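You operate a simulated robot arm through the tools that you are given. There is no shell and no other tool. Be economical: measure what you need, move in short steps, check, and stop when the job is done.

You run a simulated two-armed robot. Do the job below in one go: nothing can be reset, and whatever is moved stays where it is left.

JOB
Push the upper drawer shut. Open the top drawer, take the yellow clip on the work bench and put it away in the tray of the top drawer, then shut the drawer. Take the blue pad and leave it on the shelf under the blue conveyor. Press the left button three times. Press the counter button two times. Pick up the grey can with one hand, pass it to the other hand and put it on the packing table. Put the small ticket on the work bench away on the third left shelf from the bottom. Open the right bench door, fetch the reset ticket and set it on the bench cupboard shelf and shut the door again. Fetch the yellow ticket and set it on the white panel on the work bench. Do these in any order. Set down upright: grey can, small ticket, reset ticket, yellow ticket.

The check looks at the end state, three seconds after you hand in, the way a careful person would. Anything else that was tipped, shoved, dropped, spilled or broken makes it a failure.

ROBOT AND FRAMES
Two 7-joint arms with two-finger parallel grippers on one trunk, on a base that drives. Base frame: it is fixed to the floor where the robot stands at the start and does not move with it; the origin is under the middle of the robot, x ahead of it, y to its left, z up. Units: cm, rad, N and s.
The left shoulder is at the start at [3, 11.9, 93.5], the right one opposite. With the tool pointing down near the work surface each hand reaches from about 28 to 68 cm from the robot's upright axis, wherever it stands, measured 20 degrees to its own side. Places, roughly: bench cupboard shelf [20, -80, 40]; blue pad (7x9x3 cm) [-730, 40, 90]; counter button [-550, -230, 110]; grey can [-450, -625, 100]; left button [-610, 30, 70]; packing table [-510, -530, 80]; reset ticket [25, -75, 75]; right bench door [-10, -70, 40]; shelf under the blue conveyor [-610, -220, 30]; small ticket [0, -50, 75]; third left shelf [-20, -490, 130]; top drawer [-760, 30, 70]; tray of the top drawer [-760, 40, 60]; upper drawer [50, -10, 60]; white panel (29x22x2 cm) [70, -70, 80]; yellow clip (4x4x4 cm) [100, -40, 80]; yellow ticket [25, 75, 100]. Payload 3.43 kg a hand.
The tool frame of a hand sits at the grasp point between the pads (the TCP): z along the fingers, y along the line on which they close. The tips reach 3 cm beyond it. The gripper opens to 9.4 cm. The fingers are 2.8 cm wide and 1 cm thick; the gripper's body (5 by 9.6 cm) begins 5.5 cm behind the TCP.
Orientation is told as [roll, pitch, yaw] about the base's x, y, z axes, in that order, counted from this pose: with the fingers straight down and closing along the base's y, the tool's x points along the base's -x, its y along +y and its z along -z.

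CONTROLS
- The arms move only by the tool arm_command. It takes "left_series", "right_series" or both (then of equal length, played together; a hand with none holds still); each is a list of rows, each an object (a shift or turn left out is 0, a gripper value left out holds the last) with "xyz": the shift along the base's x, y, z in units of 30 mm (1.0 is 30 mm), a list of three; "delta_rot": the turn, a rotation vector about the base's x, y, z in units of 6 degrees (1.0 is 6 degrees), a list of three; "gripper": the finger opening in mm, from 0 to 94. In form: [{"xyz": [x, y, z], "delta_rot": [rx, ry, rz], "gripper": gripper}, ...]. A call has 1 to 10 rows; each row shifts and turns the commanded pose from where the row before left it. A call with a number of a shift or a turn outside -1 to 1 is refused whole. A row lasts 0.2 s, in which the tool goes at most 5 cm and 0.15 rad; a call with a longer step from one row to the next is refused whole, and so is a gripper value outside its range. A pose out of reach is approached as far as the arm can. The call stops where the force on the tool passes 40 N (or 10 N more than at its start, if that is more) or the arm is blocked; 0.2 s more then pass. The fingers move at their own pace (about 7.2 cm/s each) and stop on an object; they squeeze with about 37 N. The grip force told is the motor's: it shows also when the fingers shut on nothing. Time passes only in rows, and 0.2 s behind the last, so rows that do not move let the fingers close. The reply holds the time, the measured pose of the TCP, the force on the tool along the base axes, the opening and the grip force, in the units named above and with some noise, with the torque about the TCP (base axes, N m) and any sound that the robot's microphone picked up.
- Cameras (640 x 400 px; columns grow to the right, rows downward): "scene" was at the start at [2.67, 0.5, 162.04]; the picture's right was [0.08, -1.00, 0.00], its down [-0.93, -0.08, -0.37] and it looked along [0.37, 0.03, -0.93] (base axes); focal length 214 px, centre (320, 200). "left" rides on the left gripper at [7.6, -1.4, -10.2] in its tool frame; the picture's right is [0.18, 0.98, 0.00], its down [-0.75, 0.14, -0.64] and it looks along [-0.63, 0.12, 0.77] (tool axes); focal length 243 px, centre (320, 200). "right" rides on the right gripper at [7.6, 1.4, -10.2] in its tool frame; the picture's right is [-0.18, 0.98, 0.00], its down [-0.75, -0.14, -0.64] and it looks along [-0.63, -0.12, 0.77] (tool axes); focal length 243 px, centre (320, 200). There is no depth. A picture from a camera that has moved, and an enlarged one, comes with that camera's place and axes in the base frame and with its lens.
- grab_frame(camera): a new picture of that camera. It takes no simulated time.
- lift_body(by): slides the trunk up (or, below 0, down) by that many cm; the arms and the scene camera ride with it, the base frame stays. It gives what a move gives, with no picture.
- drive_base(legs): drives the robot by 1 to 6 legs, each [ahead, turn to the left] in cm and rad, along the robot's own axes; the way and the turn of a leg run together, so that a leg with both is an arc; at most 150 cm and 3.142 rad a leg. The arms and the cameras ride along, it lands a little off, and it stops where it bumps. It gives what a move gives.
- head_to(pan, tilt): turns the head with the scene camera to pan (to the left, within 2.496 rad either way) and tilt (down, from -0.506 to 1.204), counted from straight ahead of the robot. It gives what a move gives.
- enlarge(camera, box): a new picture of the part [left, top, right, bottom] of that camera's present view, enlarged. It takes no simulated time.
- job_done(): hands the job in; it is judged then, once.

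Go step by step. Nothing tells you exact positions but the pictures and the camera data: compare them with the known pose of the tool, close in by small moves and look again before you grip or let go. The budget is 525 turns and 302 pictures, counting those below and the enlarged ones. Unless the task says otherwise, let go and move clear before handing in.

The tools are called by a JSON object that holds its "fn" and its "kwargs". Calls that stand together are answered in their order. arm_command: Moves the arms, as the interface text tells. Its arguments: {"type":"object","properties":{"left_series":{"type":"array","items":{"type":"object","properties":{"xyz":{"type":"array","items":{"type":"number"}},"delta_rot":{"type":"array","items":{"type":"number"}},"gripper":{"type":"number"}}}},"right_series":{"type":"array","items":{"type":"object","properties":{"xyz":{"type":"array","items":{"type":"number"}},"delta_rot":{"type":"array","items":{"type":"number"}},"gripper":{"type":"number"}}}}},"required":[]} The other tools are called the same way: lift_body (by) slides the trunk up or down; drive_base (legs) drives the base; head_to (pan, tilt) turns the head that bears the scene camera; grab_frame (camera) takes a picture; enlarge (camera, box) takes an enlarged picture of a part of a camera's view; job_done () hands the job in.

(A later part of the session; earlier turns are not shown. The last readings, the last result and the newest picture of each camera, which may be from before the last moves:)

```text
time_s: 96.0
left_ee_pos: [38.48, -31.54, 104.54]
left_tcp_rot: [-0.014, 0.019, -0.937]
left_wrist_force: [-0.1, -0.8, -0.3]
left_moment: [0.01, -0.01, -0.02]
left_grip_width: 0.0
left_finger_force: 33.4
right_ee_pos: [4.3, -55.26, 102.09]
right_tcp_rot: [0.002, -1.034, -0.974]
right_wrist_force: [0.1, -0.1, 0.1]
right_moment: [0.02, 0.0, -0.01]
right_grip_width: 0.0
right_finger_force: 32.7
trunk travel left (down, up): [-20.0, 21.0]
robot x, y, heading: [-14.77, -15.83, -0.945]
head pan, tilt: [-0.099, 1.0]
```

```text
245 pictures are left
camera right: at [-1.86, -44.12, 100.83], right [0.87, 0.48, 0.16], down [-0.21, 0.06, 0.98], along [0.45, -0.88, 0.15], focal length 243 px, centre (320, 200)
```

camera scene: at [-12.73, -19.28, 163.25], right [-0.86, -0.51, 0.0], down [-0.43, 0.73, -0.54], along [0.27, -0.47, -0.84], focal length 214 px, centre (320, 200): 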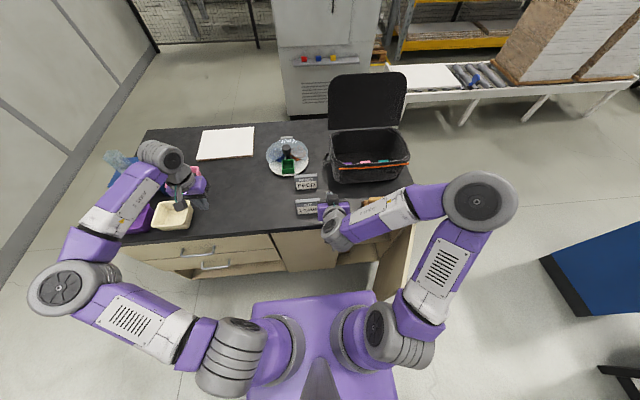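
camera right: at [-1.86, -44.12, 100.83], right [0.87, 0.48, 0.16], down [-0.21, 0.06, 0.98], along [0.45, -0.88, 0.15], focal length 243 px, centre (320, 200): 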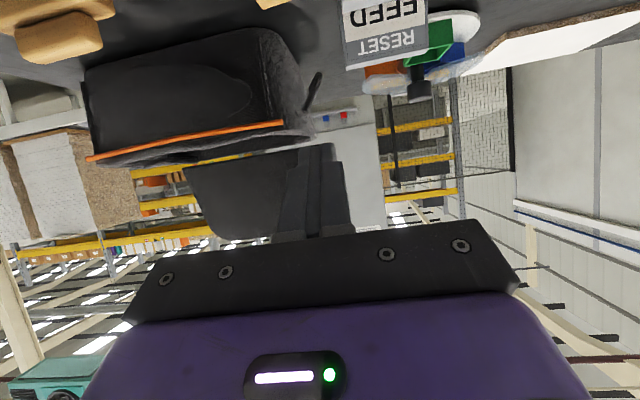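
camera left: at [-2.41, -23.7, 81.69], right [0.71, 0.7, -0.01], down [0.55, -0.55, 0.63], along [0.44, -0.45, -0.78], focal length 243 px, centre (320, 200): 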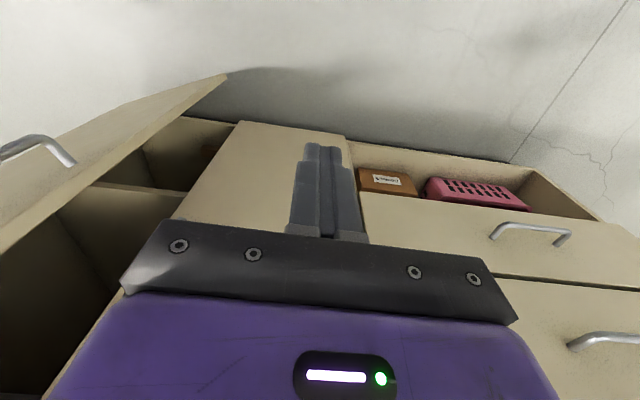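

Localising the reset ticket at about (25.5,-72,80). Move the right hand to a 45° pitch just above and in front of it, and look.

{"fn": "arm_command", "kwargs": {"right_series": [{"xyz": [0.86, -0.48, -0.2], "delta_rot": [0.82, 0.57, 0], "gripper": 94}, {"xyz": [0.86, -0.48, -0.2], "delta_rot": [0.82, 0.57, 0]}, {"xyz": [0.86, -0.48, -0.3], "delta_rot": [0.2, 0.14, 0]}, {"xyz": [0.86, -0.48, -0.3]}, {"xyz": [0.86, -0.48, -0.3]}, {"xyz": [0.86, -0.48, -0.3]}]}}

{"fn": "grab_frame", "kwargs": {"camera": "right"}}

{"fn": "enlarge", "kwargs": {"camera": "scene", "box": [240, 120, 440, 245]}}

```text
time_s: 97.4
left_ee_pos: [38.56, -31.61, 104.48]
left_tcp_rot: [-0.012, 0.017, -0.937]
left_wrist_force: [0.4, -0.6, 0.4]
left_moment: [0.01, 0.01, 0.0]
left_grip_width: 0.0
left_finger_force: 32.9
right_ee_pos: [19.84, -64.09, 97.43]
right_tcp_rot: [-0.001, -0.798, -0.969]
right_wrist_force: [-0.8, -0.4, 0.2]
right_moment: [0.01, -0.02, 0.01]
right_grip_width: 9.42
right_finger_force: 0.0
trunk travel left (down, up): [-20.0, 21.0]
robot x, y, heading: [-14.59, -15.76, -0.946]
head pan, tilt: [-0.099, 1.0]
```

```text
244 pictures are left
camera right: at [13.71, -52.93, 99.12], right [0.88, 0.45, 0.13], down [-0.08, -0.13, 0.99], along [0.46, -0.88, -0.08], focal length 243 px, centre (320, 200)
```

right: 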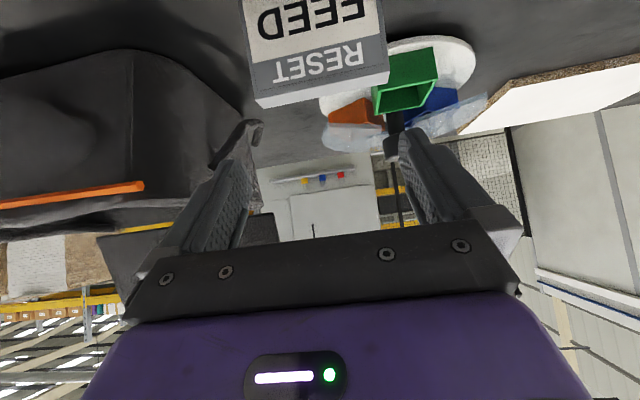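

```text
3.20 times, centred on (340, 182) of scene
camera zoom: at [-12.65, -19.31, 163.25], right [-0.86, -0.51, 0.0], down [-0.43, 0.73, -0.54], along [0.27, -0.47, -0.84], focal length 686 px, centre (256, 256)
```

zoom: 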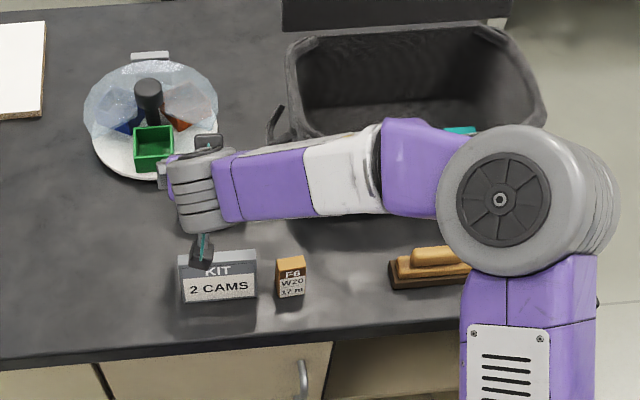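

RESET is about 11 cm wide, too wide to grip across its width. I'll use a tool-down grasp across its thickness, so I need the hand vertical with yaw ±90°. Straightening the right hand above it and trying yaw.

{"fn": "arm_command", "kwargs": {"right_series": [{"xyz": [0.1, -0.1, 0.5], "delta_rot": [0.82, 0.57, 0]}, {"xyz": [0.1, -0.1, 0.5], "delta_rot": [0.82, 0.57, 0]}, {"xyz": [0.1, -0.1, 0.5], "delta_rot": [0.82, 0.57, 0]}, {"xyz": [0.1, -0.1, 0.5], "delta_rot": [0.82, 0.57, 0]}, {"xyz": [0, 0, 0.5], "delta_rot": [0.82, 0.57, 0]}, {"xyz": [-0.2, 0, 0.5], "delta_rot": [0.82, 0.57, 0]}, {"xyz": [-0.2, 0, 0], "delta_rot": [0.82, 0.57, 0]}, {"xyz": [0, 0, 0], "delta_rot": [0.52, 0.36, 0]}]}}

{"fn": "grab_frame", "kwargs": {"camera": "right"}}

```text
time_s: 99.2
left_ee_pos: [38.47, -31.68, 104.48]
left_tcp_rot: [-0.012, 0.018, -0.938]
left_wrist_force: [0.4, 0.3, 0.1]
left_moment: [-0.01, 0.01, 0.02]
left_grip_width: 0.0
left_finger_force: 33.1
right_ee_pos: [19.84, -65.08, 106.21]
right_tcp_rot: [-0.008, 0.003, -0.966]
right_wrist_force: [0.8, 0.0, -0.6]
right_moment: [-0.01, 0.03, -0.01]
right_grip_width: 9.41
right_finger_force: 0.0
trunk travel left (down, up): [-20.0, 21.0]
robot x, y, heading: [-14.42, -15.68, -0.945]
head pan, tilt: [-0.099, 1.0]
```

```text
242 pictures are left
camera right: at [16.53, -58.06, 116.56], right [0.91, 0.41, -0.01], down [0.32, -0.7, 0.64], along [0.26, -0.59, -0.77], focal length 243 px, centre (320, 200)
```

right: 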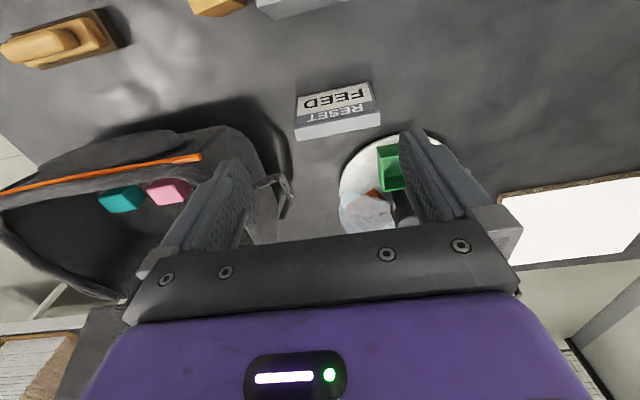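

{"fn": "grab_frame", "kwargs": {"camera": "left"}}

{"fn": "arm_command", "kwargs": {"right_series": [{"xyz": [-0.3, 0.4, 0], "delta_rot": [0, 0, -1]}, {"delta_rot": [0, 0, -1]}, {"delta_rot": [0, 0, -1]}, {"delta_rot": [0, 0, -1]}, {"delta_rot": [0, 0, -1]}, {"delta_rot": [0, 0, -1]}, {"delta_rot": [0, 0, -1]}, {"delta_rot": [0, 0, -1]}, {"delta_rot": [0, 0, -1]}, {"delta_rot": [0, 0, -1]}]}}

```text
241 pictures are left
camera left: at [33.08, -26.31, 114.87], right [0.68, 0.73, -0.01], down [0.57, -0.53, 0.63], along [0.45, -0.43, -0.78], focal length 243 px, centre (320, 200)
```

left: 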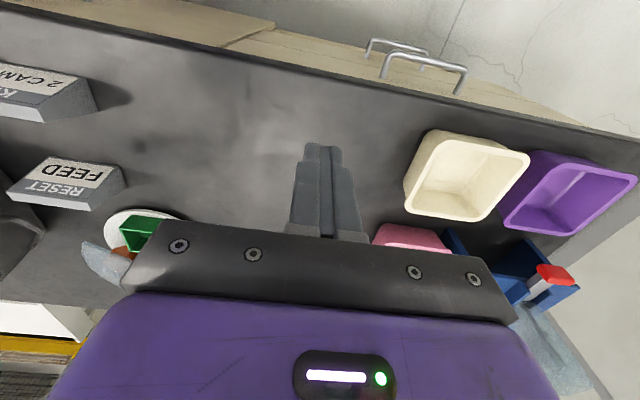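

```text
time_s: 101.4
left_ee_pos: [38.47, -31.55, 104.7]
left_tcp_rot: [-0.013, 0.018, -0.937]
left_wrist_force: [0.6, -0.8, -0.6]
left_moment: [-0.02, 0.02, 0.01]
left_grip_width: 0.0
left_finger_force: 32.8
right_ee_pos: [18.88, -64.08, 106.24]
right_tcp_rot: [-0.006, -0.002, -2.02]
right_wrist_force: [-0.1, -0.4, -0.6]
right_moment: [0.01, -0.02, 0.0]
right_grip_width: 9.39
right_finger_force: 0.0
trunk travel left (down, up): [-20.0, 21.0]
robot x, y, heading: [-14.24, -15.55, -0.942]
head pan, tilt: [-0.099, 1.0]
```

The yaw works. The bench top is about z=80.5; the ticket is a wedge with centre about (22.9,-68). Finish the yaw, set the opening to 62 mm, and move above it.

{"fn": "arm_command", "kwargs": {"right_series": [{"xyz": [0.45, -0.4, -0.5], "delta_rot": [0, 0, -1], "gripper": 62}, {"xyz": [0.45, -0.4, -0.5], "delta_rot": [0, 0, -1]}, {"xyz": [0.43, -0.48, -0.5], "delta_rot": [0, 0, -1]}, {"xyz": [0, 0, -0.5], "delta_rot": [0, 0, -1]}, {"xyz": [0, 0, -0.5], "delta_rot": [0, 0, -0.9]}]}}

{"fn": "grab_frame", "kwargs": {"camera": "right"}}

{"fn": "enlarge", "kwargs": {"camera": "scene", "box": [240, 120, 440, 245]}}

```text
time_s: 102.6
left_ee_pos: [38.58, -31.62, 104.53]
left_tcp_rot: [-0.011, 0.017, -0.938]
left_wrist_force: [-0.6, -0.4, -0.5]
left_moment: [0.0, -0.01, 0.01]
left_grip_width: 0.0
left_finger_force: 33.2
right_ee_pos: [21.01, -66.57, 98.19]
right_tcp_rot: [-0.011, -0.002, -2.534]
right_wrist_force: [0.2, 0.0, -0.2]
right_moment: [0.0, -0.03, -0.01]
right_grip_width: 6.22
right_finger_force: 0.1
right hand out of reach, approached as far as the arm can: row 2, 3
trunk travel left (down, up): [-20.0, 21.0]
robot x, y, heading: [-14.03, -15.81, -0.944]
head pan, tilt: [-0.099, 1.0]
```

```text
240 pictures are left
camera right: at [27.88, -63.47, 108.5], right [0.41, -0.91, -0.01], down [-0.69, -0.32, 0.65], along [-0.59, -0.26, -0.76], focal length 243 px, centre (320, 200)
```

right: 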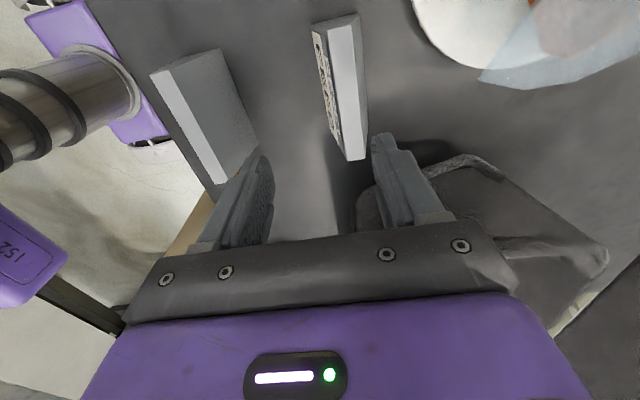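

```text
3.20 times, centred on (340, 182) of scene
camera zoom: at [-12.7, -19.32, 163.25], right [-0.86, -0.51, 0.0], down [-0.43, 0.73, -0.54], along [0.27, -0.47, -0.84], focal length 686 px, centre (256, 256)
```

zoom: 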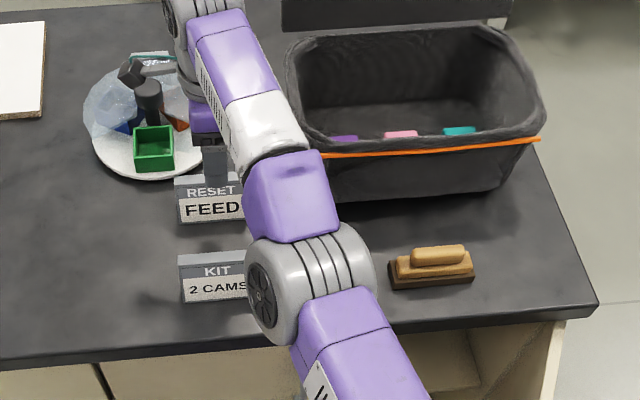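

Geometry agrees: ticket centre (22.4,-68.5), with a clear gap to KIT. Aligning and descending.

{"fn": "arm_command", "kwargs": {"right_series": [{"xyz": [0.25, -0.35, 0]}, {"xyz": [0.22, -0.3, 0]}, {"xyz": [0, 0, -1]}, {"xyz": [0, 0, -1]}]}}

{"fn": "grab_frame", "kwargs": {"camera": "right"}}

```text
time_s: 103.6
left_ee_pos: [38.54, -31.65, 104.65]
left_tcp_rot: [-0.013, 0.018, -0.936]
left_wrist_force: [-0.1, -0.4, -0.5]
left_moment: [-0.02, 0.02, 0.02]
left_grip_width: 0.0
left_finger_force: 33.0
right_ee_pos: [21.43, -67.08, 92.04]
right_tcp_rot: [-0.009, -0.002, -2.528]
right_wrist_force: [0.0, -0.1, -0.6]
right_moment: [-0.02, 0.01, -0.01]
right_grip_width: 6.21
right_finger_force: 0.1
right hand out of reach, approached as far as the arm can: row 1, 2, 4
trunk travel left (down, up): [-20.0, 21.0]
robot x, y, heading: [-14.07, -15.79, -0.938]
head pan, tilt: [-0.099, 1.0]
```

```text
238 pictures are left
camera right: at [28.34, -64.02, 102.43], right [0.41, -0.91, -0.01], down [-0.69, -0.32, 0.64], along [-0.59, -0.26, -0.76], focal length 243 px, centre (320, 200)
```

right: 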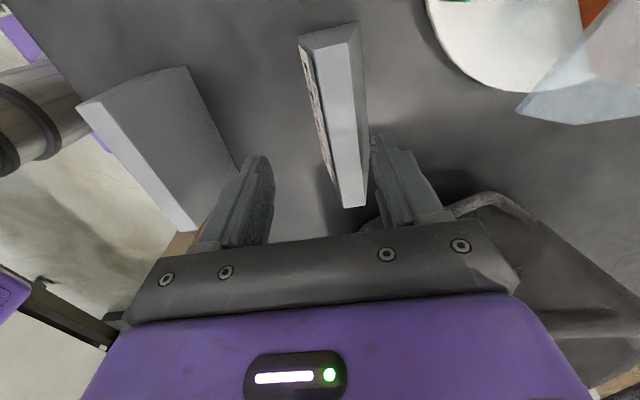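

Near the reach limit; drive 3 cm closer and correct.

{"fn": "drive_base", "kwargs": {"legs": [[3.5, 0]]}}

{"fn": "grab_frame", "kwargs": {"camera": "right"}}

```text
time_s: 104.4
left_ee_pos: [40.61, -34.52, 104.61]
left_tcp_rot: [-0.012, 0.02, -0.938]
left_wrist_force: [0.5, -1.0, -0.6]
left_moment: [0.04, -0.02, 0.02]
left_grip_width: 0.0
left_finger_force: 32.6
right_ee_pos: [23.44, -70.07, 92.09]
right_tcp_rot: [-0.011, -0.002, -2.53]
right_wrist_force: [0.2, -1.2, -0.2]
right_moment: [0.02, 0.01, -0.01]
right_grip_width: 6.19
right_finger_force: 0.0
trunk travel left (down, up): [-20.0, 21.0]
robot x, y, heading: [-12.36, -18.6, -0.94]
head pan, tilt: [-0.099, 1.0]
```

```text
237 pictures are left
camera right: at [30.43, -66.96, 102.38], right [0.41, -0.91, -0.01], down [-0.69, -0.32, 0.64], along [-0.59, -0.26, -0.76], focal length 243 px, centre (320, 200)
```

right: 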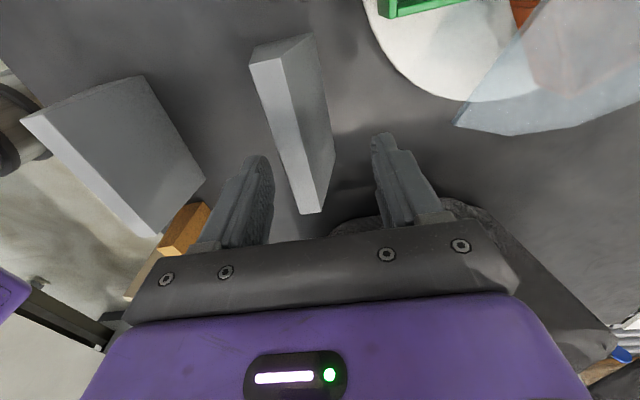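

{"fn": "arm_command", "kwargs": {"right_series": [{"xyz": [-0.35, 0.55, 0]}, {"xyz": [0, 0, -1]}, {"xyz": [0, 0, -0.8]}]}}

{"fn": "grab_frame", "kwargs": {"camera": "right"}}

```text
time_s: 105.2
left_ee_pos: [40.51, -34.56, 104.4]
left_tcp_rot: [-0.012, 0.016, -0.937]
left_wrist_force: [0.6, 0.3, -0.9]
left_moment: [-0.01, 0.01, 0.01]
left_grip_width: 0.0
left_finger_force: 32.9
right_ee_pos: [22.15, -68.44, 86.93]
right_tcp_rot: [-0.006, -0.001, -2.53]
right_wrist_force: [0.2, -0.8, 0.0]
right_moment: [-0.01, 0.01, -0.02]
right_grip_width: 6.21
right_finger_force: 0.0
right hand out of reach, approached as far as the arm can: row 1
trunk travel left (down, up): [-20.0, 21.0]
robot x, y, heading: [-12.42, -18.11, -0.942]
head pan, tilt: [-0.099, 1.0]
```

```text
236 pictures are left
camera right: at [29.06, -65.26, 97.2], right [0.41, -0.91, -0.01], down [-0.7, -0.32, 0.64], along [-0.59, -0.26, -0.77], focal length 243 px, centre (320, 200)
```

right: 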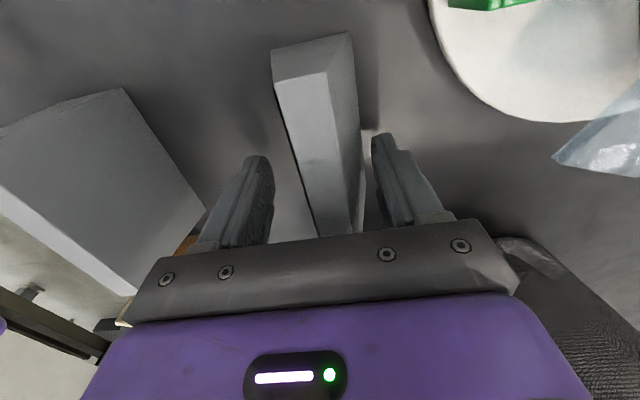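

{"fn": "arm_command", "kwargs": {"right_series": [{"xyz": [0.1, -0.12, -0.5]}, {"xyz": [0, 0, -0.4]}, {"gripper": 0}, {}, {}, {}]}}

{"fn": "grab_frame", "kwargs": {"camera": "right"}}

```text
time_s: 106.0
left_ee_pos: [40.27, -34.36, 104.73]
left_tcp_rot: [-0.012, 0.017, -0.938]
left_wrist_force: [-0.6, -0.2, 0.3]
left_moment: [-0.02, 0.05, 0.03]
left_grip_width: 0.0
left_finger_force: 32.9
right_ee_pos: [22.61, -68.54, 84.99]
right_tcp_rot: [-0.003, 0.0, -2.53]
right_wrist_force: [-10.5, 10.2, 17.1]
right_moment: [-0.26, 0.19, -0.24]
right_grip_width: 4.21
right_finger_force: 33.4
trunk travel left (down, up): [-20.0, 21.0]
robot x, y, heading: [-12.66, -18.54, -0.946]
head pan, tilt: [-0.099, 1.0]
stopped in row 3 (right hand): the force on the tool passed its limit at 60 N (the readings are from after the stop); the commanded pose is now the measured one
```

```text
235 pictures are left
camera right: at [29.42, -65.46, 95.34], right [0.41, -0.91, 0.0], down [-0.7, -0.32, 0.64], along [-0.59, -0.26, -0.77], focal length 243 px, centre (320, 200)
```

right: 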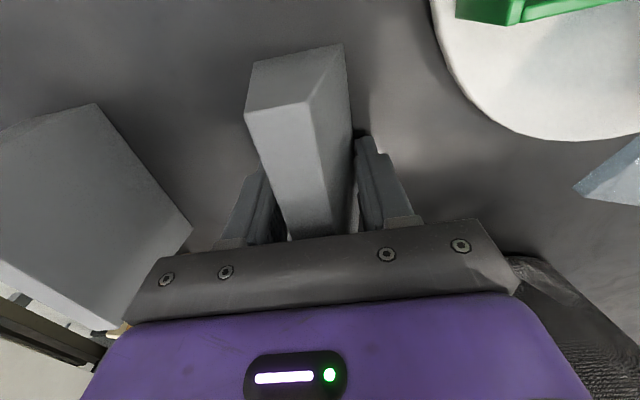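

{"fn": "arm_command", "kwargs": {"right_series": [{}, {"xyz": [0, 0, 0.3]}, {"xyz": [0, 0, 0.7]}, {"xyz": [0, 0, 1]}]}}

{"fn": "grab_frame", "kwargs": {"camera": "right"}}

{"fn": "enlarge", "kwargs": {"camera": "scene", "box": [240, 120, 440, 245]}}

```text
time_s: 107.0
left_ee_pos: [40.68, -34.49, 104.51]
left_tcp_rot: [-0.011, 0.018, -0.939]
left_wrist_force: [0.8, -0.4, -0.9]
left_moment: [0.02, 0.0, 0.04]
left_grip_width: 0.0
left_finger_force: 32.9
right_ee_pos: [22.57, -68.71, 90.64]
right_tcp_rot: [-0.006, 0.0, -2.53]
right_wrist_force: [0.0, 0.8, 0.2]
right_moment: [0.0, 0.02, 0.03]
right_grip_width: 4.17
right_finger_force: 37.1
trunk travel left (down, up): [-20.0, 21.0]
robot x, y, heading: [-12.13, -18.16, -0.94]
head pan, tilt: [-0.099, 1.0]
```

```text
234 pictures are left
camera right: at [29.5, -65.63, 101.09], right [0.41, -0.91, 0.0], down [-0.7, -0.32, 0.64], along [-0.59, -0.26, -0.77], focal length 243 px, centre (320, 200)
```

right: 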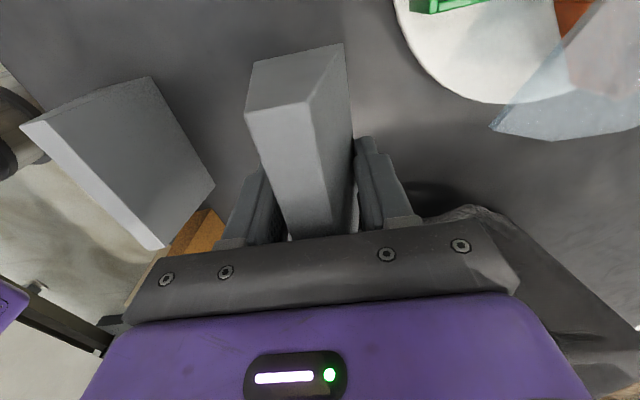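

```text
3.20 times, centred on (340, 182) of scene
camera zoom: at [-10.71, -22.07, 163.25], right [-0.86, -0.5, 0.0], down [-0.42, 0.73, -0.54], along [0.27, -0.47, -0.84], focal length 686 px, centre (256, 256)
```

zoom: 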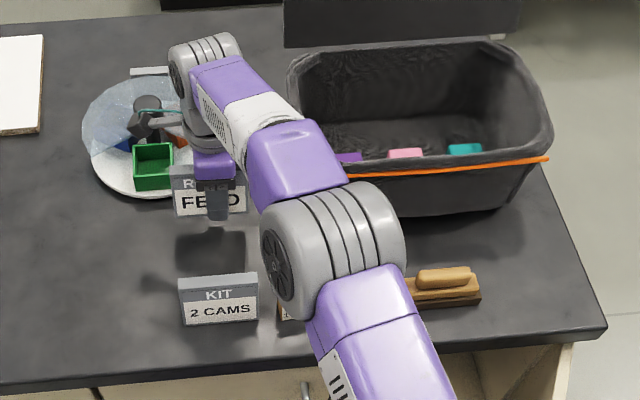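

Held firmly. I'll set it down in the free area left of KIT, turned 90°, so I can regrasp it from its near end with a forward-tilted hand.

{"fn": "arm_command", "kwargs": {"right_series": [{"xyz": [0, 0, 1]}, {"xyz": [0, 0, 1]}, {"xyz": [0, 0, 1], "delta_rot": [0, 0, 1]}, {"xyz": [0.2, 0.3, 0], "delta_rot": [0, 0, 1]}, {"xyz": [0.2, 0.4, 0], "delta_rot": [0, 0, 1]}, {"xyz": [0.2, 0.5, 0], "delta_rot": [0, 0, 1]}, {"xyz": [0.2, 0.5, 0], "delta_rot": [0, 0, 1]}, {"xyz": [0.2, 0.5, 0], "delta_rot": [0, 0, 1]}, {"xyz": [0.2, 0.5, 0], "delta_rot": [0, 0, 1]}, {"xyz": [0.2, 0.5, 0], "delta_rot": [0, 0, 1]}]}}

{"fn": "arm_command", "kwargs": {"right_series": [{"xyz": [0.2, 0.4, 0], "delta_rot": [0, 0, 1]}, {"xyz": [0.2, 0.4, 0], "delta_rot": [0, 0, 1]}, {"xyz": [0.1, 0.2, 0], "delta_rot": [0, 0, 1]}, {"delta_rot": [0, 0, 1]}, {"delta_rot": [0, 0, 1]}, {"delta_rot": [0, 0, 1]}, {"delta_rot": [0, 0, 1]}]}}

{"fn": "grab_frame", "kwargs": {"camera": "right"}}

{"fn": "grab_frame", "kwargs": {"camera": "scene"}}

```text
time_s: 109.2
left_ee_pos: [40.5, -34.4, 104.61]
left_tcp_rot: [-0.011, 0.016, -0.938]
left_wrist_force: [-0.2, 1.0, -0.2]
left_moment: [-0.01, 0.04, 0.0]
left_grip_width: 0.01
left_finger_force: 33.2
right_ee_pos: [26.91, -59.08, 99.62]
right_tcp_rot: [-0.005, 0.001, -1.691]
right_wrist_force: [0.3, -0.6, -0.1]
right_moment: [0.01, -0.01, 0.02]
right_grip_width: 4.14
right_finger_force: 37.0
trunk travel left (down, up): [-20.0, 21.0]
robot x, y, heading: [-12.82, -18.44, -0.945]
head pan, tilt: [-0.099, 1.0]
```

```text
time_s: 110.8
left_ee_pos: [40.61, -34.5, 104.57]
left_tcp_rot: [-0.014, 0.018, -0.939]
left_wrist_force: [-1.1, -0.1, -0.8]
left_moment: [-0.01, -0.01, -0.02]
left_grip_width: 0.0
left_finger_force: 32.9
right_ee_pos: [28.23, -56.18, 99.61]
right_tcp_rot: [-0.005, 0.001, -0.957]
right_wrist_force: [0.2, 0.2, -0.8]
right_moment: [-0.01, -0.01, 0.0]
right_grip_width: 4.12
right_finger_force: 37.5
trunk travel left (down, up): [-20.0, 21.0]
robot x, y, heading: [-12.31, -18.33, -0.945]
head pan, tilt: [-0.099, 1.0]
```

```text
232 pictures are left
camera right: at [24.96, -49.11, 109.97], right [0.91, 0.41, 0.0], down [0.32, -0.7, 0.64], along [0.26, -0.59, -0.77], focal length 243 px, centre (320, 200)
```

right: 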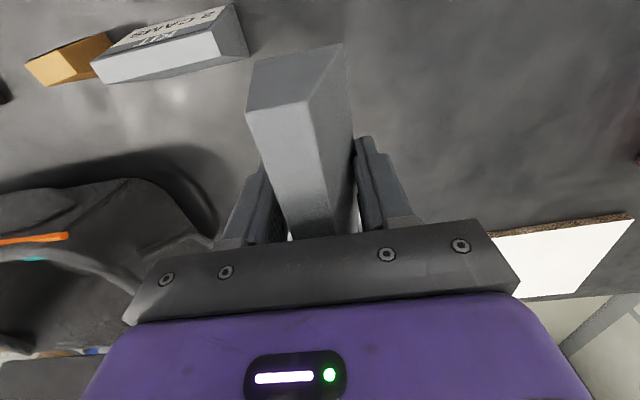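

```text
231 pictures are left
camera scene: at [-10.71, -22.1, 163.25], right [-0.86, -0.5, 0.0], down [-0.42, 0.73, -0.54], along [0.27, -0.47, -0.84], focal length 214 px, centre (320, 200)
```

scene: 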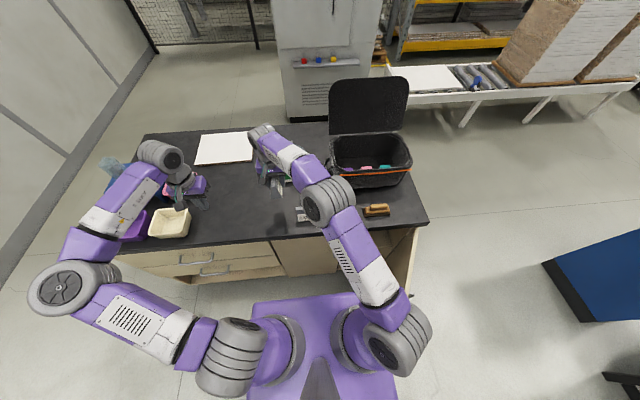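

{"fn": "arm_command", "kwargs": {"right_series": [{"xyz": [0, 0, -1]}, {"xyz": [0, 0, -1]}, {"xyz": [0, 0, -1]}, {"xyz": [0, 0, -1]}, {"xyz": [0, 0, -0.5]}, {"xyz": [0, 0, -0.1]}, {"xyz": [0, 0, -0.1]}]}}

{"fn": "arm_command", "kwargs": {"right_series": [{"xyz": [0, 0, -0.1]}]}}

```text
time_s: 112.4
left_ee_pos: [40.44, -34.5, 104.52]
left_tcp_rot: [-0.012, 0.02, -0.939]
left_wrist_force: [-0.6, 0.9, 0.8]
left_moment: [0.0, -0.01, -0.01]
left_grip_width: 0.0
left_finger_force: 33.3
right_ee_pos: [28.33, -56.17, 85.65]
right_tcp_rot: [-0.003, -0.001, -0.96]
right_wrist_force: [-0.2, -0.4, -0.5]
right_moment: [0.0, -0.03, 0.0]
right_grip_width: 4.14
right_finger_force: 37.0
trunk travel left (down, up): [-20.0, 21.0]
robot x, y, heading: [-12.42, -18.71, -0.941]
head pan, tilt: [-0.099, 1.0]
```

```text
time_s: 112.8
left_ee_pos: [40.55, -34.43, 104.48]
left_tcp_rot: [-0.013, 0.017, -0.94]
left_wrist_force: [1.0, -0.4, 0.4]
left_moment: [0.0, -0.02, -0.01]
left_grip_width: 0.0
left_finger_force: 33.1
right_ee_pos: [28.28, -56.19, 85.26]
right_tcp_rot: [-0.003, 0.0, -0.961]
right_wrist_force: [-0.4, -0.5, -0.5]
right_moment: [-0.01, -0.03, 0.0]
right_grip_width: 4.13
right_finger_force: 37.7
trunk travel left (down, up): [-20.0, 21.0]
robot x, y, heading: [-12.56, -18.61, -0.939]
head pan, tilt: [-0.099, 1.0]
```

{"fn": "arm_command", "kwargs": {"right_series": [{"xyz": [0, 0, -0.1]}]}}

{"fn": "arm_command", "kwargs": {"right_series": [{"xyz": [0, 0, -0.1]}]}}

```text
time_s: 113.2
left_ee_pos: [40.51, -34.37, 104.51]
left_tcp_rot: [-0.012, 0.016, -0.938]
left_wrist_force: [-0.7, 0.7, -0.4]
left_moment: [-0.02, -0.01, 0.04]
left_grip_width: 0.01
left_finger_force: 32.9
right_ee_pos: [28.37, -56.12, 85.12]
right_tcp_rot: [-0.004, 0.0, -0.961]
right_wrist_force: [-0.6, -0.4, 3.6]
right_moment: [0.16, -0.02, 0.0]
right_grip_width: 4.13
right_finger_force: 37.4
trunk travel left (down, up): [-20.0, 21.0]
robot x, y, heading: [-12.55, -18.43, -0.942]
head pan, tilt: [-0.099, 1.0]
```

```text
time_s: 113.6
left_ee_pos: [40.39, -34.34, 104.57]
left_tcp_rot: [-0.011, 0.016, -0.938]
left_wrist_force: [-0.3, 0.4, -0.5]
left_moment: [0.01, -0.01, -0.01]
left_grip_width: 0.0
left_finger_force: 33.5
right_ee_pos: [28.31, -56.1, 85.06]
right_tcp_rot: [-0.001, -0.004, -0.96]
right_wrist_force: [-2.1, 0.5, 21.4]
right_moment: [0.72, 0.57, 0.0]
right_grip_width: 4.13
right_finger_force: 37.1
trunk travel left (down, up): [-20.0, 21.0]
robot x, y, heading: [-12.78, -18.66, -0.941]
head pan, tilt: [-0.099, 1.0]
```

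Landed. Release, rise, back the base up a bit, and tilt the hand 60° forward for the end regrasp.

{"fn": "arm_command", "kwargs": {"right_series": [{"gripper": 70}, {}, {"xyz": [0, 0, 0.5]}, {"xyz": [0, 0, 1]}, {"xyz": [0, 0, 1]}, {"xyz": [0, 0, 1]}, {"xyz": [0, 0, 1]}, {"xyz": [0, 0, 0.5]}]}}

{"fn": "drive_base", "kwargs": {"legs": [[-12, 0]]}}

{"fn": "arm_command", "kwargs": {"right_series": [{"delta_rot": [-0.82, -0.57, 0]}, {"delta_rot": [-0.82, -0.57, 0]}, {"delta_rot": [-0.82, -0.57, 0]}, {"delta_rot": [-0.82, -0.57, 0]}, {"delta_rot": [-0.82, -0.57, 0]}, {"delta_rot": [-0.82, -0.57, 0]}, {"delta_rot": [-0.82, -0.57, 0]}, {"delta_rot": [-0.82, -0.57, 0]}, {"delta_rot": [-0.82, -0.57, 0]}, {"delta_rot": [-0.82, -0.57, 0]}]}}

{"fn": "grab_frame", "kwargs": {"camera": "right"}}

{"fn": "enlarge", "kwargs": {"camera": "scene", "box": [200, 100, 440, 250]}}

```text
time_s: 114.2
left_ee_pos: [40.32, -34.44, 104.53]
left_tcp_rot: [-0.013, 0.016, -0.939]
left_wrist_force: [0.5, 0.5, -0.1]
left_moment: [-0.02, 0.01, -0.02]
left_grip_width: 0.0
left_finger_force: 32.8
right_ee_pos: [28.05, -56.47, 84.9]
right_tcp_rot: [-0.01, 0.0, -0.965]
right_wrist_force: [-9.2, -0.4, 13.6]
right_moment: [0.41, -0.03, 0.25]
right_grip_width: 6.52
right_finger_force: 0.0
trunk travel left (down, up): [-20.0, 21.0]
robot x, y, heading: [-12.31, -18.76, -0.939]
head pan, tilt: [-0.099, 1.0]
stopped in row 3 (right hand): the force on the tool passed its limit at 42 N (the readings are from after the stop); the commanded pose is now the measured one
```

```text
time_s: 115.4
left_ee_pos: [33.37, -24.74, 104.67]
left_tcp_rot: [-0.012, 0.015, -0.94]
left_wrist_force: [0.8, 0.3, 1.5]
left_moment: [-0.01, 0.01, -0.01]
left_grip_width: 0.03
left_finger_force: 32.8
right_ee_pos: [20.92, -46.6, 85.14]
right_tcp_rot: [-0.009, 0.002, -0.96]
right_wrist_force: [-16.0, 12.4, 28.8]
right_moment: [0.73, -0.64, 0.7]
right_grip_width: 6.68
right_finger_force: 0.0
trunk travel left (down, up): [-20.0, 21.0]
robot x, y, heading: [-19.39, -9.13, -0.942]
head pan, tilt: [-0.099, 1.0]
```

```text
time_s: 116.3
left_ee_pos: [33.32, -24.89, 104.54]
left_tcp_rot: [-0.013, 0.015, -0.941]
left_wrist_force: [0.6, -0.6, 0.7]
left_moment: [0.01, 0.03, -0.02]
left_grip_width: 0.0
left_finger_force: 32.9
right_ee_pos: [21.46, -46.37, 85.42]
right_tcp_rot: [-0.005, -0.326, -0.957]
right_wrist_force: [-10.4, 10.0, 20.2]
right_moment: [0.72, -0.18, 0.53]
right_grip_width: 6.78
right_finger_force: 0.1
trunk travel left (down, up): [-20.0, 21.0]
robot x, y, heading: [-19.62, -9.38, -0.946]
head pan, tilt: [-0.099, 1.0]
stopped in row 4 (right hand): the force on the tool passed its limit at 63 N (the readings are from after the stop); the commanded pose is now the measured one
```

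```text
230 pictures are left
camera right: at [16.39, -36.95, 92.65], right [0.9, 0.42, 0.05], down [0.18, -0.49, 0.85], along [0.39, -0.76, -0.52], focal length 243 px, centre (320, 200)
```

right: 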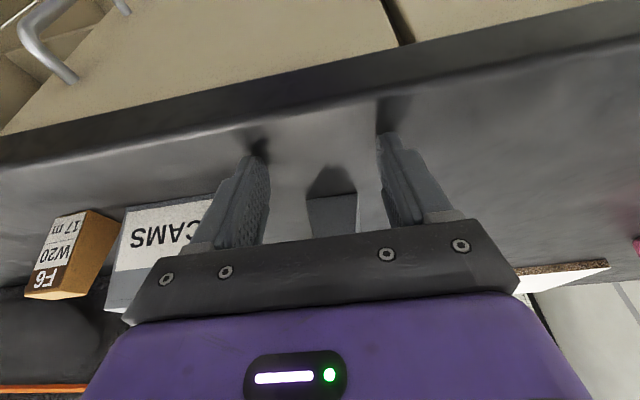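

```text
2.67 times, centred on (320, 175) of scene
camera zoom: at [-17.85, -12.48, 163.24], right [-0.86, -0.5, 0.0], down [-0.42, 0.73, -0.54], along [0.27, -0.47, -0.84], focal length 572 px, centre (320, 267)
```

zoom: 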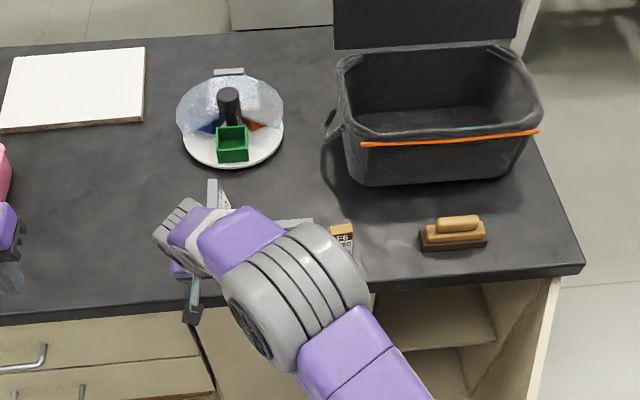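

The fingertips were pressing the bench (top is really about z=82). The ticket stayed put. Raise first, then tilt.

{"fn": "arm_command", "kwargs": {"right_series": [{"xyz": [0, 0, 0.3]}, {"xyz": [0, 0, 1]}, {"xyz": [0, 0, 1]}, {"xyz": [0, 0, 1], "delta_rot": [-0.82, -0.57, 0]}, {"delta_rot": [-0.82, -0.57, 0]}, {"delta_rot": [-0.82, -0.57, 0]}, {"delta_rot": [-0.82, -0.57, 0]}, {"delta_rot": [-0.82, -0.57, 0]}, {"delta_rot": [-0.82, -0.57, 0]}, {"delta_rot": [-0.82, -0.57, 0]}]}}

{"fn": "grab_frame", "kwargs": {"camera": "right"}}

{"fn": "enlarge", "kwargs": {"camera": "scene", "box": [200, 100, 440, 250]}}

```text
time_s: 118.5
left_ee_pos: [33.61, -25.02, 104.66]
left_tcp_rot: [-0.013, 0.018, -0.939]
left_wrist_force: [-0.9, -0.2, 0.0]
left_moment: [-0.01, -0.01, -0.01]
left_grip_width: 0.0
left_finger_force: 32.7
right_ee_pos: [21.34, -46.54, 95.07]
right_tcp_rot: [-0.018, -1.057, -0.952]
right_wrist_force: [-0.3, -0.5, -0.6]
right_moment: [0.02, -0.01, -0.03]
right_grip_width: 7.01
right_finger_force: 0.1
trunk travel left (down, up): [-20.0, 21.0]
robot x, y, heading: [-19.13, -9.12, -0.941]
head pan, tilt: [-0.099, 1.0]
```

```text
228 pictures are left
camera right: at [15.22, -35.39, 93.4], right [0.86, 0.48, 0.15], down [-0.22, 0.08, 0.97], along [0.46, -0.87, 0.17], focal length 243 px, centre (320, 200)
```

right: 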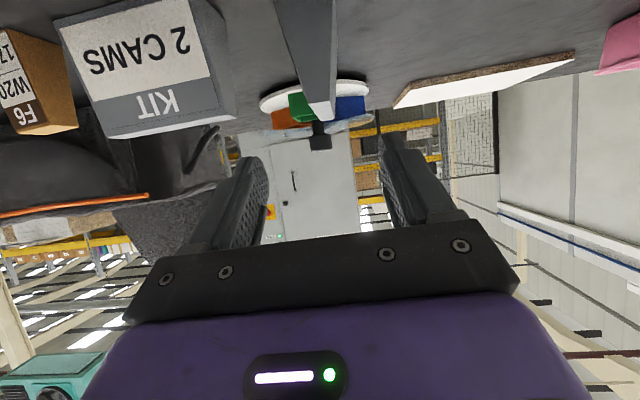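

```text
2.67 times, centred on (320, 175) of scene
camera zoom: at [-17.61, -12.58, 163.25], right [-0.86, -0.5, 0.0], down [-0.42, 0.73, -0.54], along [0.27, -0.47, -0.84], focal length 572 px, centre (320, 267)
```

zoom: 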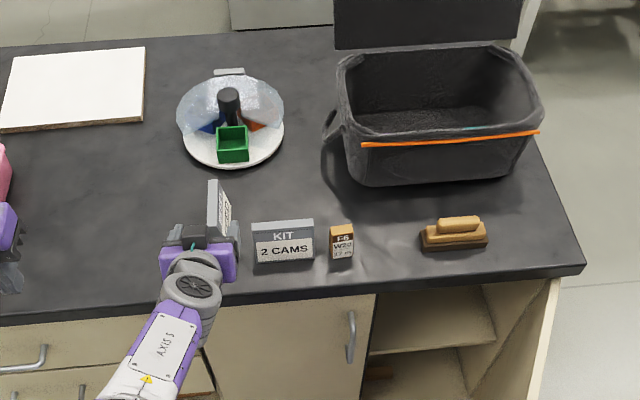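

Ticket stands fine, aligned with the hand. Lower and slide forward onto its near end.

{"fn": "arm_command", "kwargs": {"right_series": [{"xyz": [0, 0, -1]}, {"xyz": [0, 0, -1]}, {"xyz": [0, 0, -0.95]}, {"xyz": [0.5, -0.75, 0]}, {"xyz": [0.55, -0.8, 0]}]}}

{"fn": "grab_frame", "kwargs": {"camera": "right"}}

```text
time_s: 119.7
left_ee_pos: [33.51, -25.01, 104.58]
left_tcp_rot: [-0.013, 0.018, -0.94]
left_wrist_force: [0.2, 0.3, 0.2]
left_moment: [0.02, 0.0, 0.01]
left_grip_width: 0.0
left_finger_force: 33.4
right_ee_pos: [24.36, -51.32, 85.92]
right_tcp_rot: [-0.021, -1.056, -0.95]
right_wrist_force: [1.0, -0.7, 0.0]
right_moment: [-0.01, -0.02, -0.01]
right_grip_width: 6.99
right_finger_force: 0.0
trunk travel left (down, up): [-20.0, 21.0]
robot x, y, heading: [-19.1, -9.25, -0.944]
head pan, tilt: [-0.099, 1.0]
```

```text
226 pictures are left
camera right: at [18.2, -40.13, 84.48], right [0.86, 0.48, 0.15], down [-0.21, 0.08, 0.97], along [0.46, -0.87, 0.17], focal length 243 px, centre (320, 200)
```

right: 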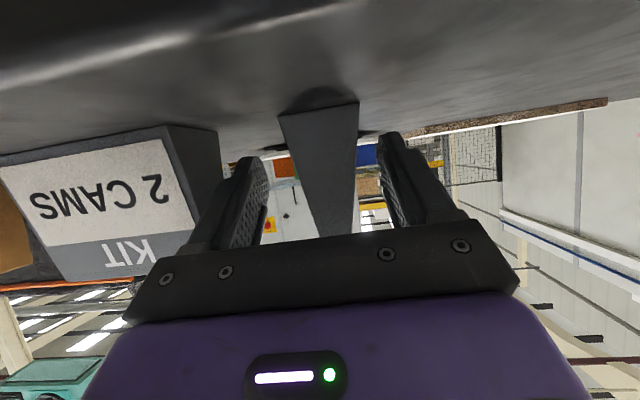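

{"fn": "arm_command", "kwargs": {"right_series": [{"xyz": [0.32, -0.45, 0]}, {"xyz": [0.32, -0.45, 0]}, {"gripper": 0}, {}, {}, {}]}}

{"fn": "grab_frame", "kwargs": {"camera": "right"}}

```text
time_s: 121.1
left_ee_pos: [33.54, -24.98, 104.49]
left_tcp_rot: [-0.012, 0.018, -0.939]
left_wrist_force: [-0.3, -0.6, 0.5]
left_moment: [0.05, 0.0, 0.04]
left_grip_width: 0.02
left_finger_force: 33.2
right_ee_pos: [26.35, -54.03, 86.03]
right_tcp_rot: [-0.017, -1.056, -0.953]
right_wrist_force: [0.1, -0.3, -0.3]
right_moment: [0.03, -0.02, -0.01]
right_grip_width: 3.64
right_finger_force: 37.2
trunk travel left (down, up): [-20.0, 21.0]
robot x, y, heading: [-19.39, -8.81, -0.942]
head pan, tilt: [-0.099, 1.0]
```

```text
225 pictures are left
camera right: at [20.1, -42.75, 84.49], right [0.86, 0.48, 0.15], down [-0.22, 0.08, 0.97], along [0.46, -0.87, 0.17], focal length 243 px, centre (320, 200)
```

right: 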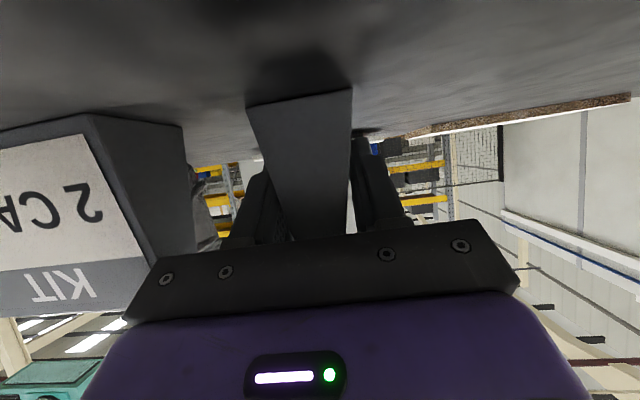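

Ticket held by its end. Lift, back out, and reposition in front of the open cupboard.

{"fn": "arm_command", "kwargs": {"right_series": [{"xyz": [0, 0, 0.5]}, {"xyz": [0, 0, 1]}, {"xyz": [0, 0, 1]}, {"xyz": [0, 0, 1]}, {"xyz": [0, 0, 1]}]}}

{"fn": "drive_base", "kwargs": {"legs": [[-28, 0], [0, -0.56], [27, 0], [0, 0.54]]}}

{"fn": "lift_body", "kwargs": {"by": -18}}

{"fn": "grab_frame", "kwargs": {"camera": "scene"}}

{"fn": "grab_frame", "kwargs": {"camera": "right"}}

```text
time_s: 122.3
left_ee_pos: [33.5, -24.96, 104.66]
left_tcp_rot: [-0.014, 0.018, -0.939]
left_wrist_force: [0.1, 0.0, 0.6]
left_moment: [0.01, 0.01, 0.03]
left_grip_width: 0.01
left_finger_force: 32.7
right_ee_pos: [26.26, -54.0, 99.52]
right_tcp_rot: [-0.018, -1.056, -0.952]
right_wrist_force: [0.4, -1.2, 0.7]
right_moment: [0.02, -0.02, -0.01]
right_grip_width: 3.61
right_finger_force: 36.5
trunk travel left (down, up): [-20.0, 21.0]
robot x, y, heading: [-19.36, -9.49, -0.942]
head pan, tilt: [-0.099, 1.0]
```

```text
time_s: 125.6
left_ee_pos: [5.54, -24.66, 104.05]
left_tcp_rot: [-0.011, 0.029, -1.374]
left_wrist_force: [0.0, 0.0, 0.3]
left_moment: [-0.04, -0.01, -0.01]
left_grip_width: 0.01
left_finger_force: 33.7
right_ee_pos: [-13.1, -47.9, 98.69]
right_tcp_rot: [-0.018, -1.044, -1.386]
right_wrist_force: [0.8, -0.5, -0.3]
right_moment: [-0.02, 0.0, 0.01]
right_grip_width: 3.57
right_finger_force: 37.0
trunk travel left (down, up): [-20.0, 21.0]
robot x, y, heading: [-35.77, 13.2, -1.369]
head pan, tilt: [-0.099, 1.0]
stopped in leg 2: the robot was blocked; the commanded pose is now the measured one
```

```text
time_s: 127.6
left_ee_pos: [5.4, -23.44, 86.62]
left_tcp_rot: [-0.012, 0.018, -1.377]
left_wrist_force: [-0.3, -0.2, 0.6]
left_moment: [0.0, -0.01, 0.01]
left_grip_width: 0.01
left_finger_force: 33.3
right_ee_pos: [-13.47, -46.61, 81.48]
right_tcp_rot: [-0.016, -1.057, -1.387]
right_wrist_force: [0.4, -0.4, -0.4]
right_moment: [0.02, 0.02, 0.0]
right_grip_width: 3.59
right_finger_force: 37.0
trunk travel left (down, up): [-2.0, 39.0]
robot x, y, heading: [-36.43, 13.65, -1.371]
head pan, tilt: [-0.099, 1.0]
```

```text
224 pictures are left
camera scene: at [-35.96, 9.48, 145.26], right [-0.99, -0.1, 0.0], down [-0.08, 0.84, -0.54], along [0.05, -0.54, -0.84], focal length 214 px, centre (320, 200)
```

scene: 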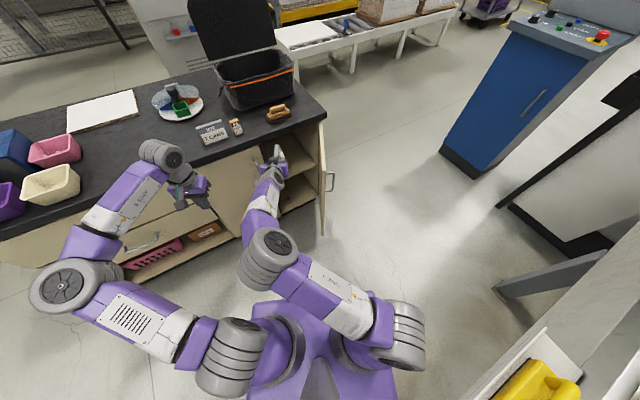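

```text
223 pictures are left
camera right: at [-14.34, -33.93, 79.99], right [0.99, 0.08, 0.15], down [-0.16, 0.16, 0.97], along [0.05, -0.98, 0.17], focal length 243 px, centre (320, 200)
```

right: 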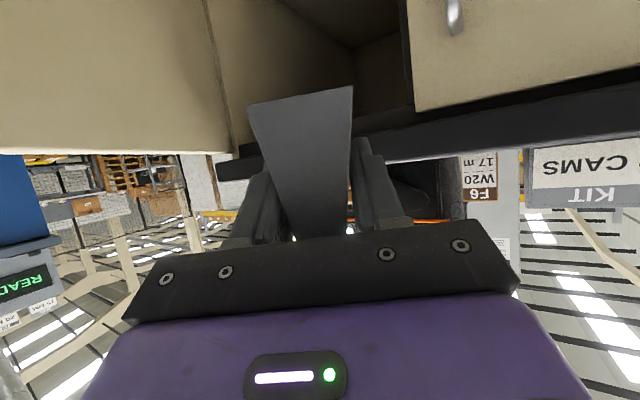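

The base touched something behind while turning, but the door is now wide open and I face the cupboard diagonally. Lower the hand to look into the cupboard.

{"fn": "arm_command", "kwargs": {"right_series": [{"xyz": [0, 0, -1]}, {"xyz": [0, 0, -1]}, {"xyz": [0, 0, -1]}, {"xyz": [0, 0, -1]}, {"xyz": [0, 0, -1]}, {"xyz": [0, 0, -1]}, {"xyz": [0, 0, -0.8]}]}}

{"fn": "drive_base", "kwargs": {"legs": [[8, 0.1]]}}

{"fn": "grab_frame", "kwargs": {"camera": "right"}}

{"fn": "enlarge", "kwargs": {"camera": "scene", "box": [180, 80, 420, 230]}}

```text
time_s: 129.2
left_ee_pos: [5.38, -23.32, 86.56]
left_tcp_rot: [-0.012, 0.017, -1.374]
left_wrist_force: [-0.2, 0.2, 0.0]
left_moment: [-0.01, 0.0, 0.04]
left_grip_width: 0.0
left_finger_force: 32.9
right_ee_pos: [-13.43, -46.54, 60.95]
right_tcp_rot: [-0.016, -1.057, -1.388]
right_wrist_force: [0.6, -0.2, -0.3]
right_moment: [0.03, 0.02, -0.01]
right_grip_width: 3.6
right_finger_force: 36.8
trunk travel left (down, up): [-2.0, 39.0]
robot x, y, heading: [-36.06, 13.1, -1.373]
head pan, tilt: [-0.099, 1.0]
```

```text
time_s: 130.2
left_ee_pos: [10.78, -26.62, 86.44]
left_tcp_rot: [-0.012, 0.017, -1.273]
left_wrist_force: [0.0, -0.3, 0.2]
left_moment: [-0.01, 0.03, 0.02]
left_grip_width: 0.0
left_finger_force: 32.0
right_ee_pos: [-5.51, -51.69, 60.99]
right_tcp_rot: [-0.016, -1.054, -1.286]
right_wrist_force: [0.4, 0.3, -0.5]
right_moment: [0.01, -0.01, -0.01]
right_grip_width: 3.55
right_finger_force: 36.7
trunk travel left (down, up): [-2.0, 39.0]
robot x, y, heading: [-34.19, 5.81, -1.269]
head pan, tilt: [-0.099, 1.0]
```

```text
222 pictures are left
camera right: at [-7.71, -39.09, 59.5], right [0.97, 0.17, 0.15], down [-0.18, 0.14, 0.97], along [0.15, -0.97, 0.17], focal length 243 px, centre (320, 200)
```

right: 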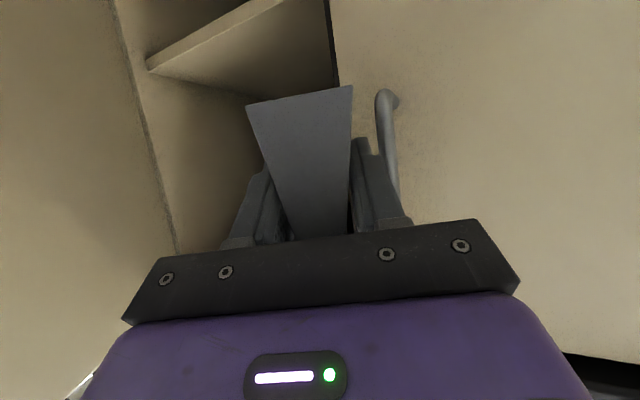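

```text
2.67 times, centred on (300, 155) of scene
camera zoom: at [-33.55, 1.83, 145.24], right [-0.98, -0.2, 0.0], down [-0.17, 0.82, -0.54], along [0.11, -0.53, -0.84], focal length 572 px, centre (373, 320)
```

zoom: 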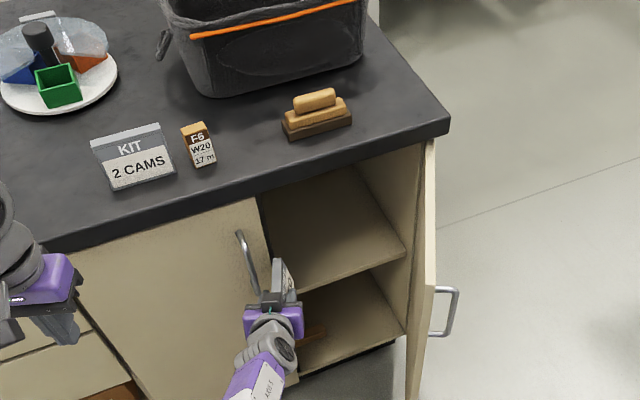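

Shelf front edge at roughly n=-52.6, z≈45. Shift the hand right to the middle of the opening and lower slightly.

{"fn": "arm_command", "kwargs": {"right_series": [{"xyz": [-0.77, -0.53, -0.4]}, {"xyz": [-0.77, -0.53, -0.4]}, {"xyz": [-0.77, -0.53, -0.4]}, {"xyz": [-0.77, -0.53, -0.4]}, {"xyz": [-0.77, -0.53, -0.2]}]}}

{"fn": "grab_frame", "kwargs": {"camera": "right"}}

{"fn": "enlarge", "kwargs": {"camera": "scene", "box": [180, 80, 420, 230]}}

```text
time_s: 131.4
left_ee_pos: [10.67, -26.51, 86.6]
left_tcp_rot: [-0.013, 0.016, -1.273]
left_wrist_force: [0.5, 0.0, 0.3]
left_moment: [0.01, 0.01, -0.02]
left_grip_width: 0.0
left_finger_force: 33.0
right_ee_pos: [-17.07, -59.43, 55.73]
right_tcp_rot: [-0.018, -1.055, -1.287]
right_wrist_force: [-0.4, -0.2, -1.0]
right_moment: [0.04, -0.02, 0.02]
right_grip_width: 3.58
right_finger_force: 37.0
trunk travel left (down, up): [-2.0, 39.0]
robot x, y, heading: [-33.99, 5.56, -1.271]
head pan, tilt: [-0.099, 1.0]
```

```text
220 pictures are left
camera right: at [-19.21, -47.03, 54.33], right [0.97, 0.17, 0.15], down [-0.18, 0.14, 0.97], along [0.15, -0.97, 0.17], focal length 243 px, centre (320, 200)
```

right: 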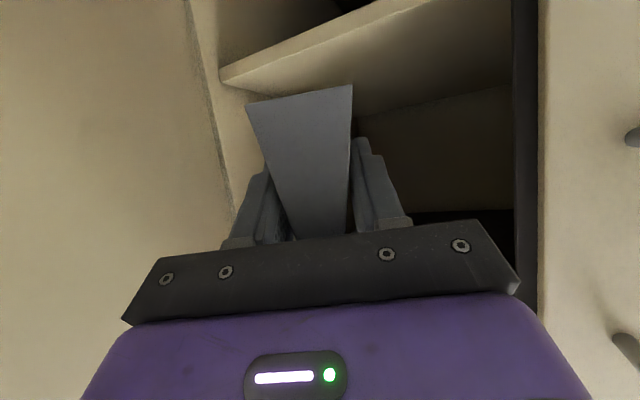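

```text
2.67 times, centred on (300, 155) of scene
camera zoom: at [-33.62, 1.85, 145.25], right [-0.98, -0.2, 0.0], down [-0.17, 0.82, -0.54], along [0.11, -0.53, -0.84], focal length 572 px, centre (373, 320)
```

zoom: 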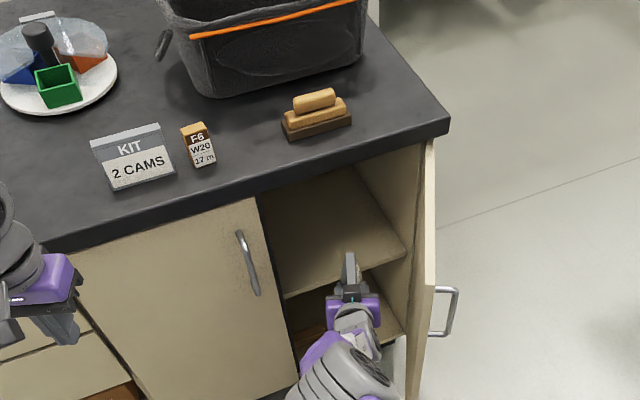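

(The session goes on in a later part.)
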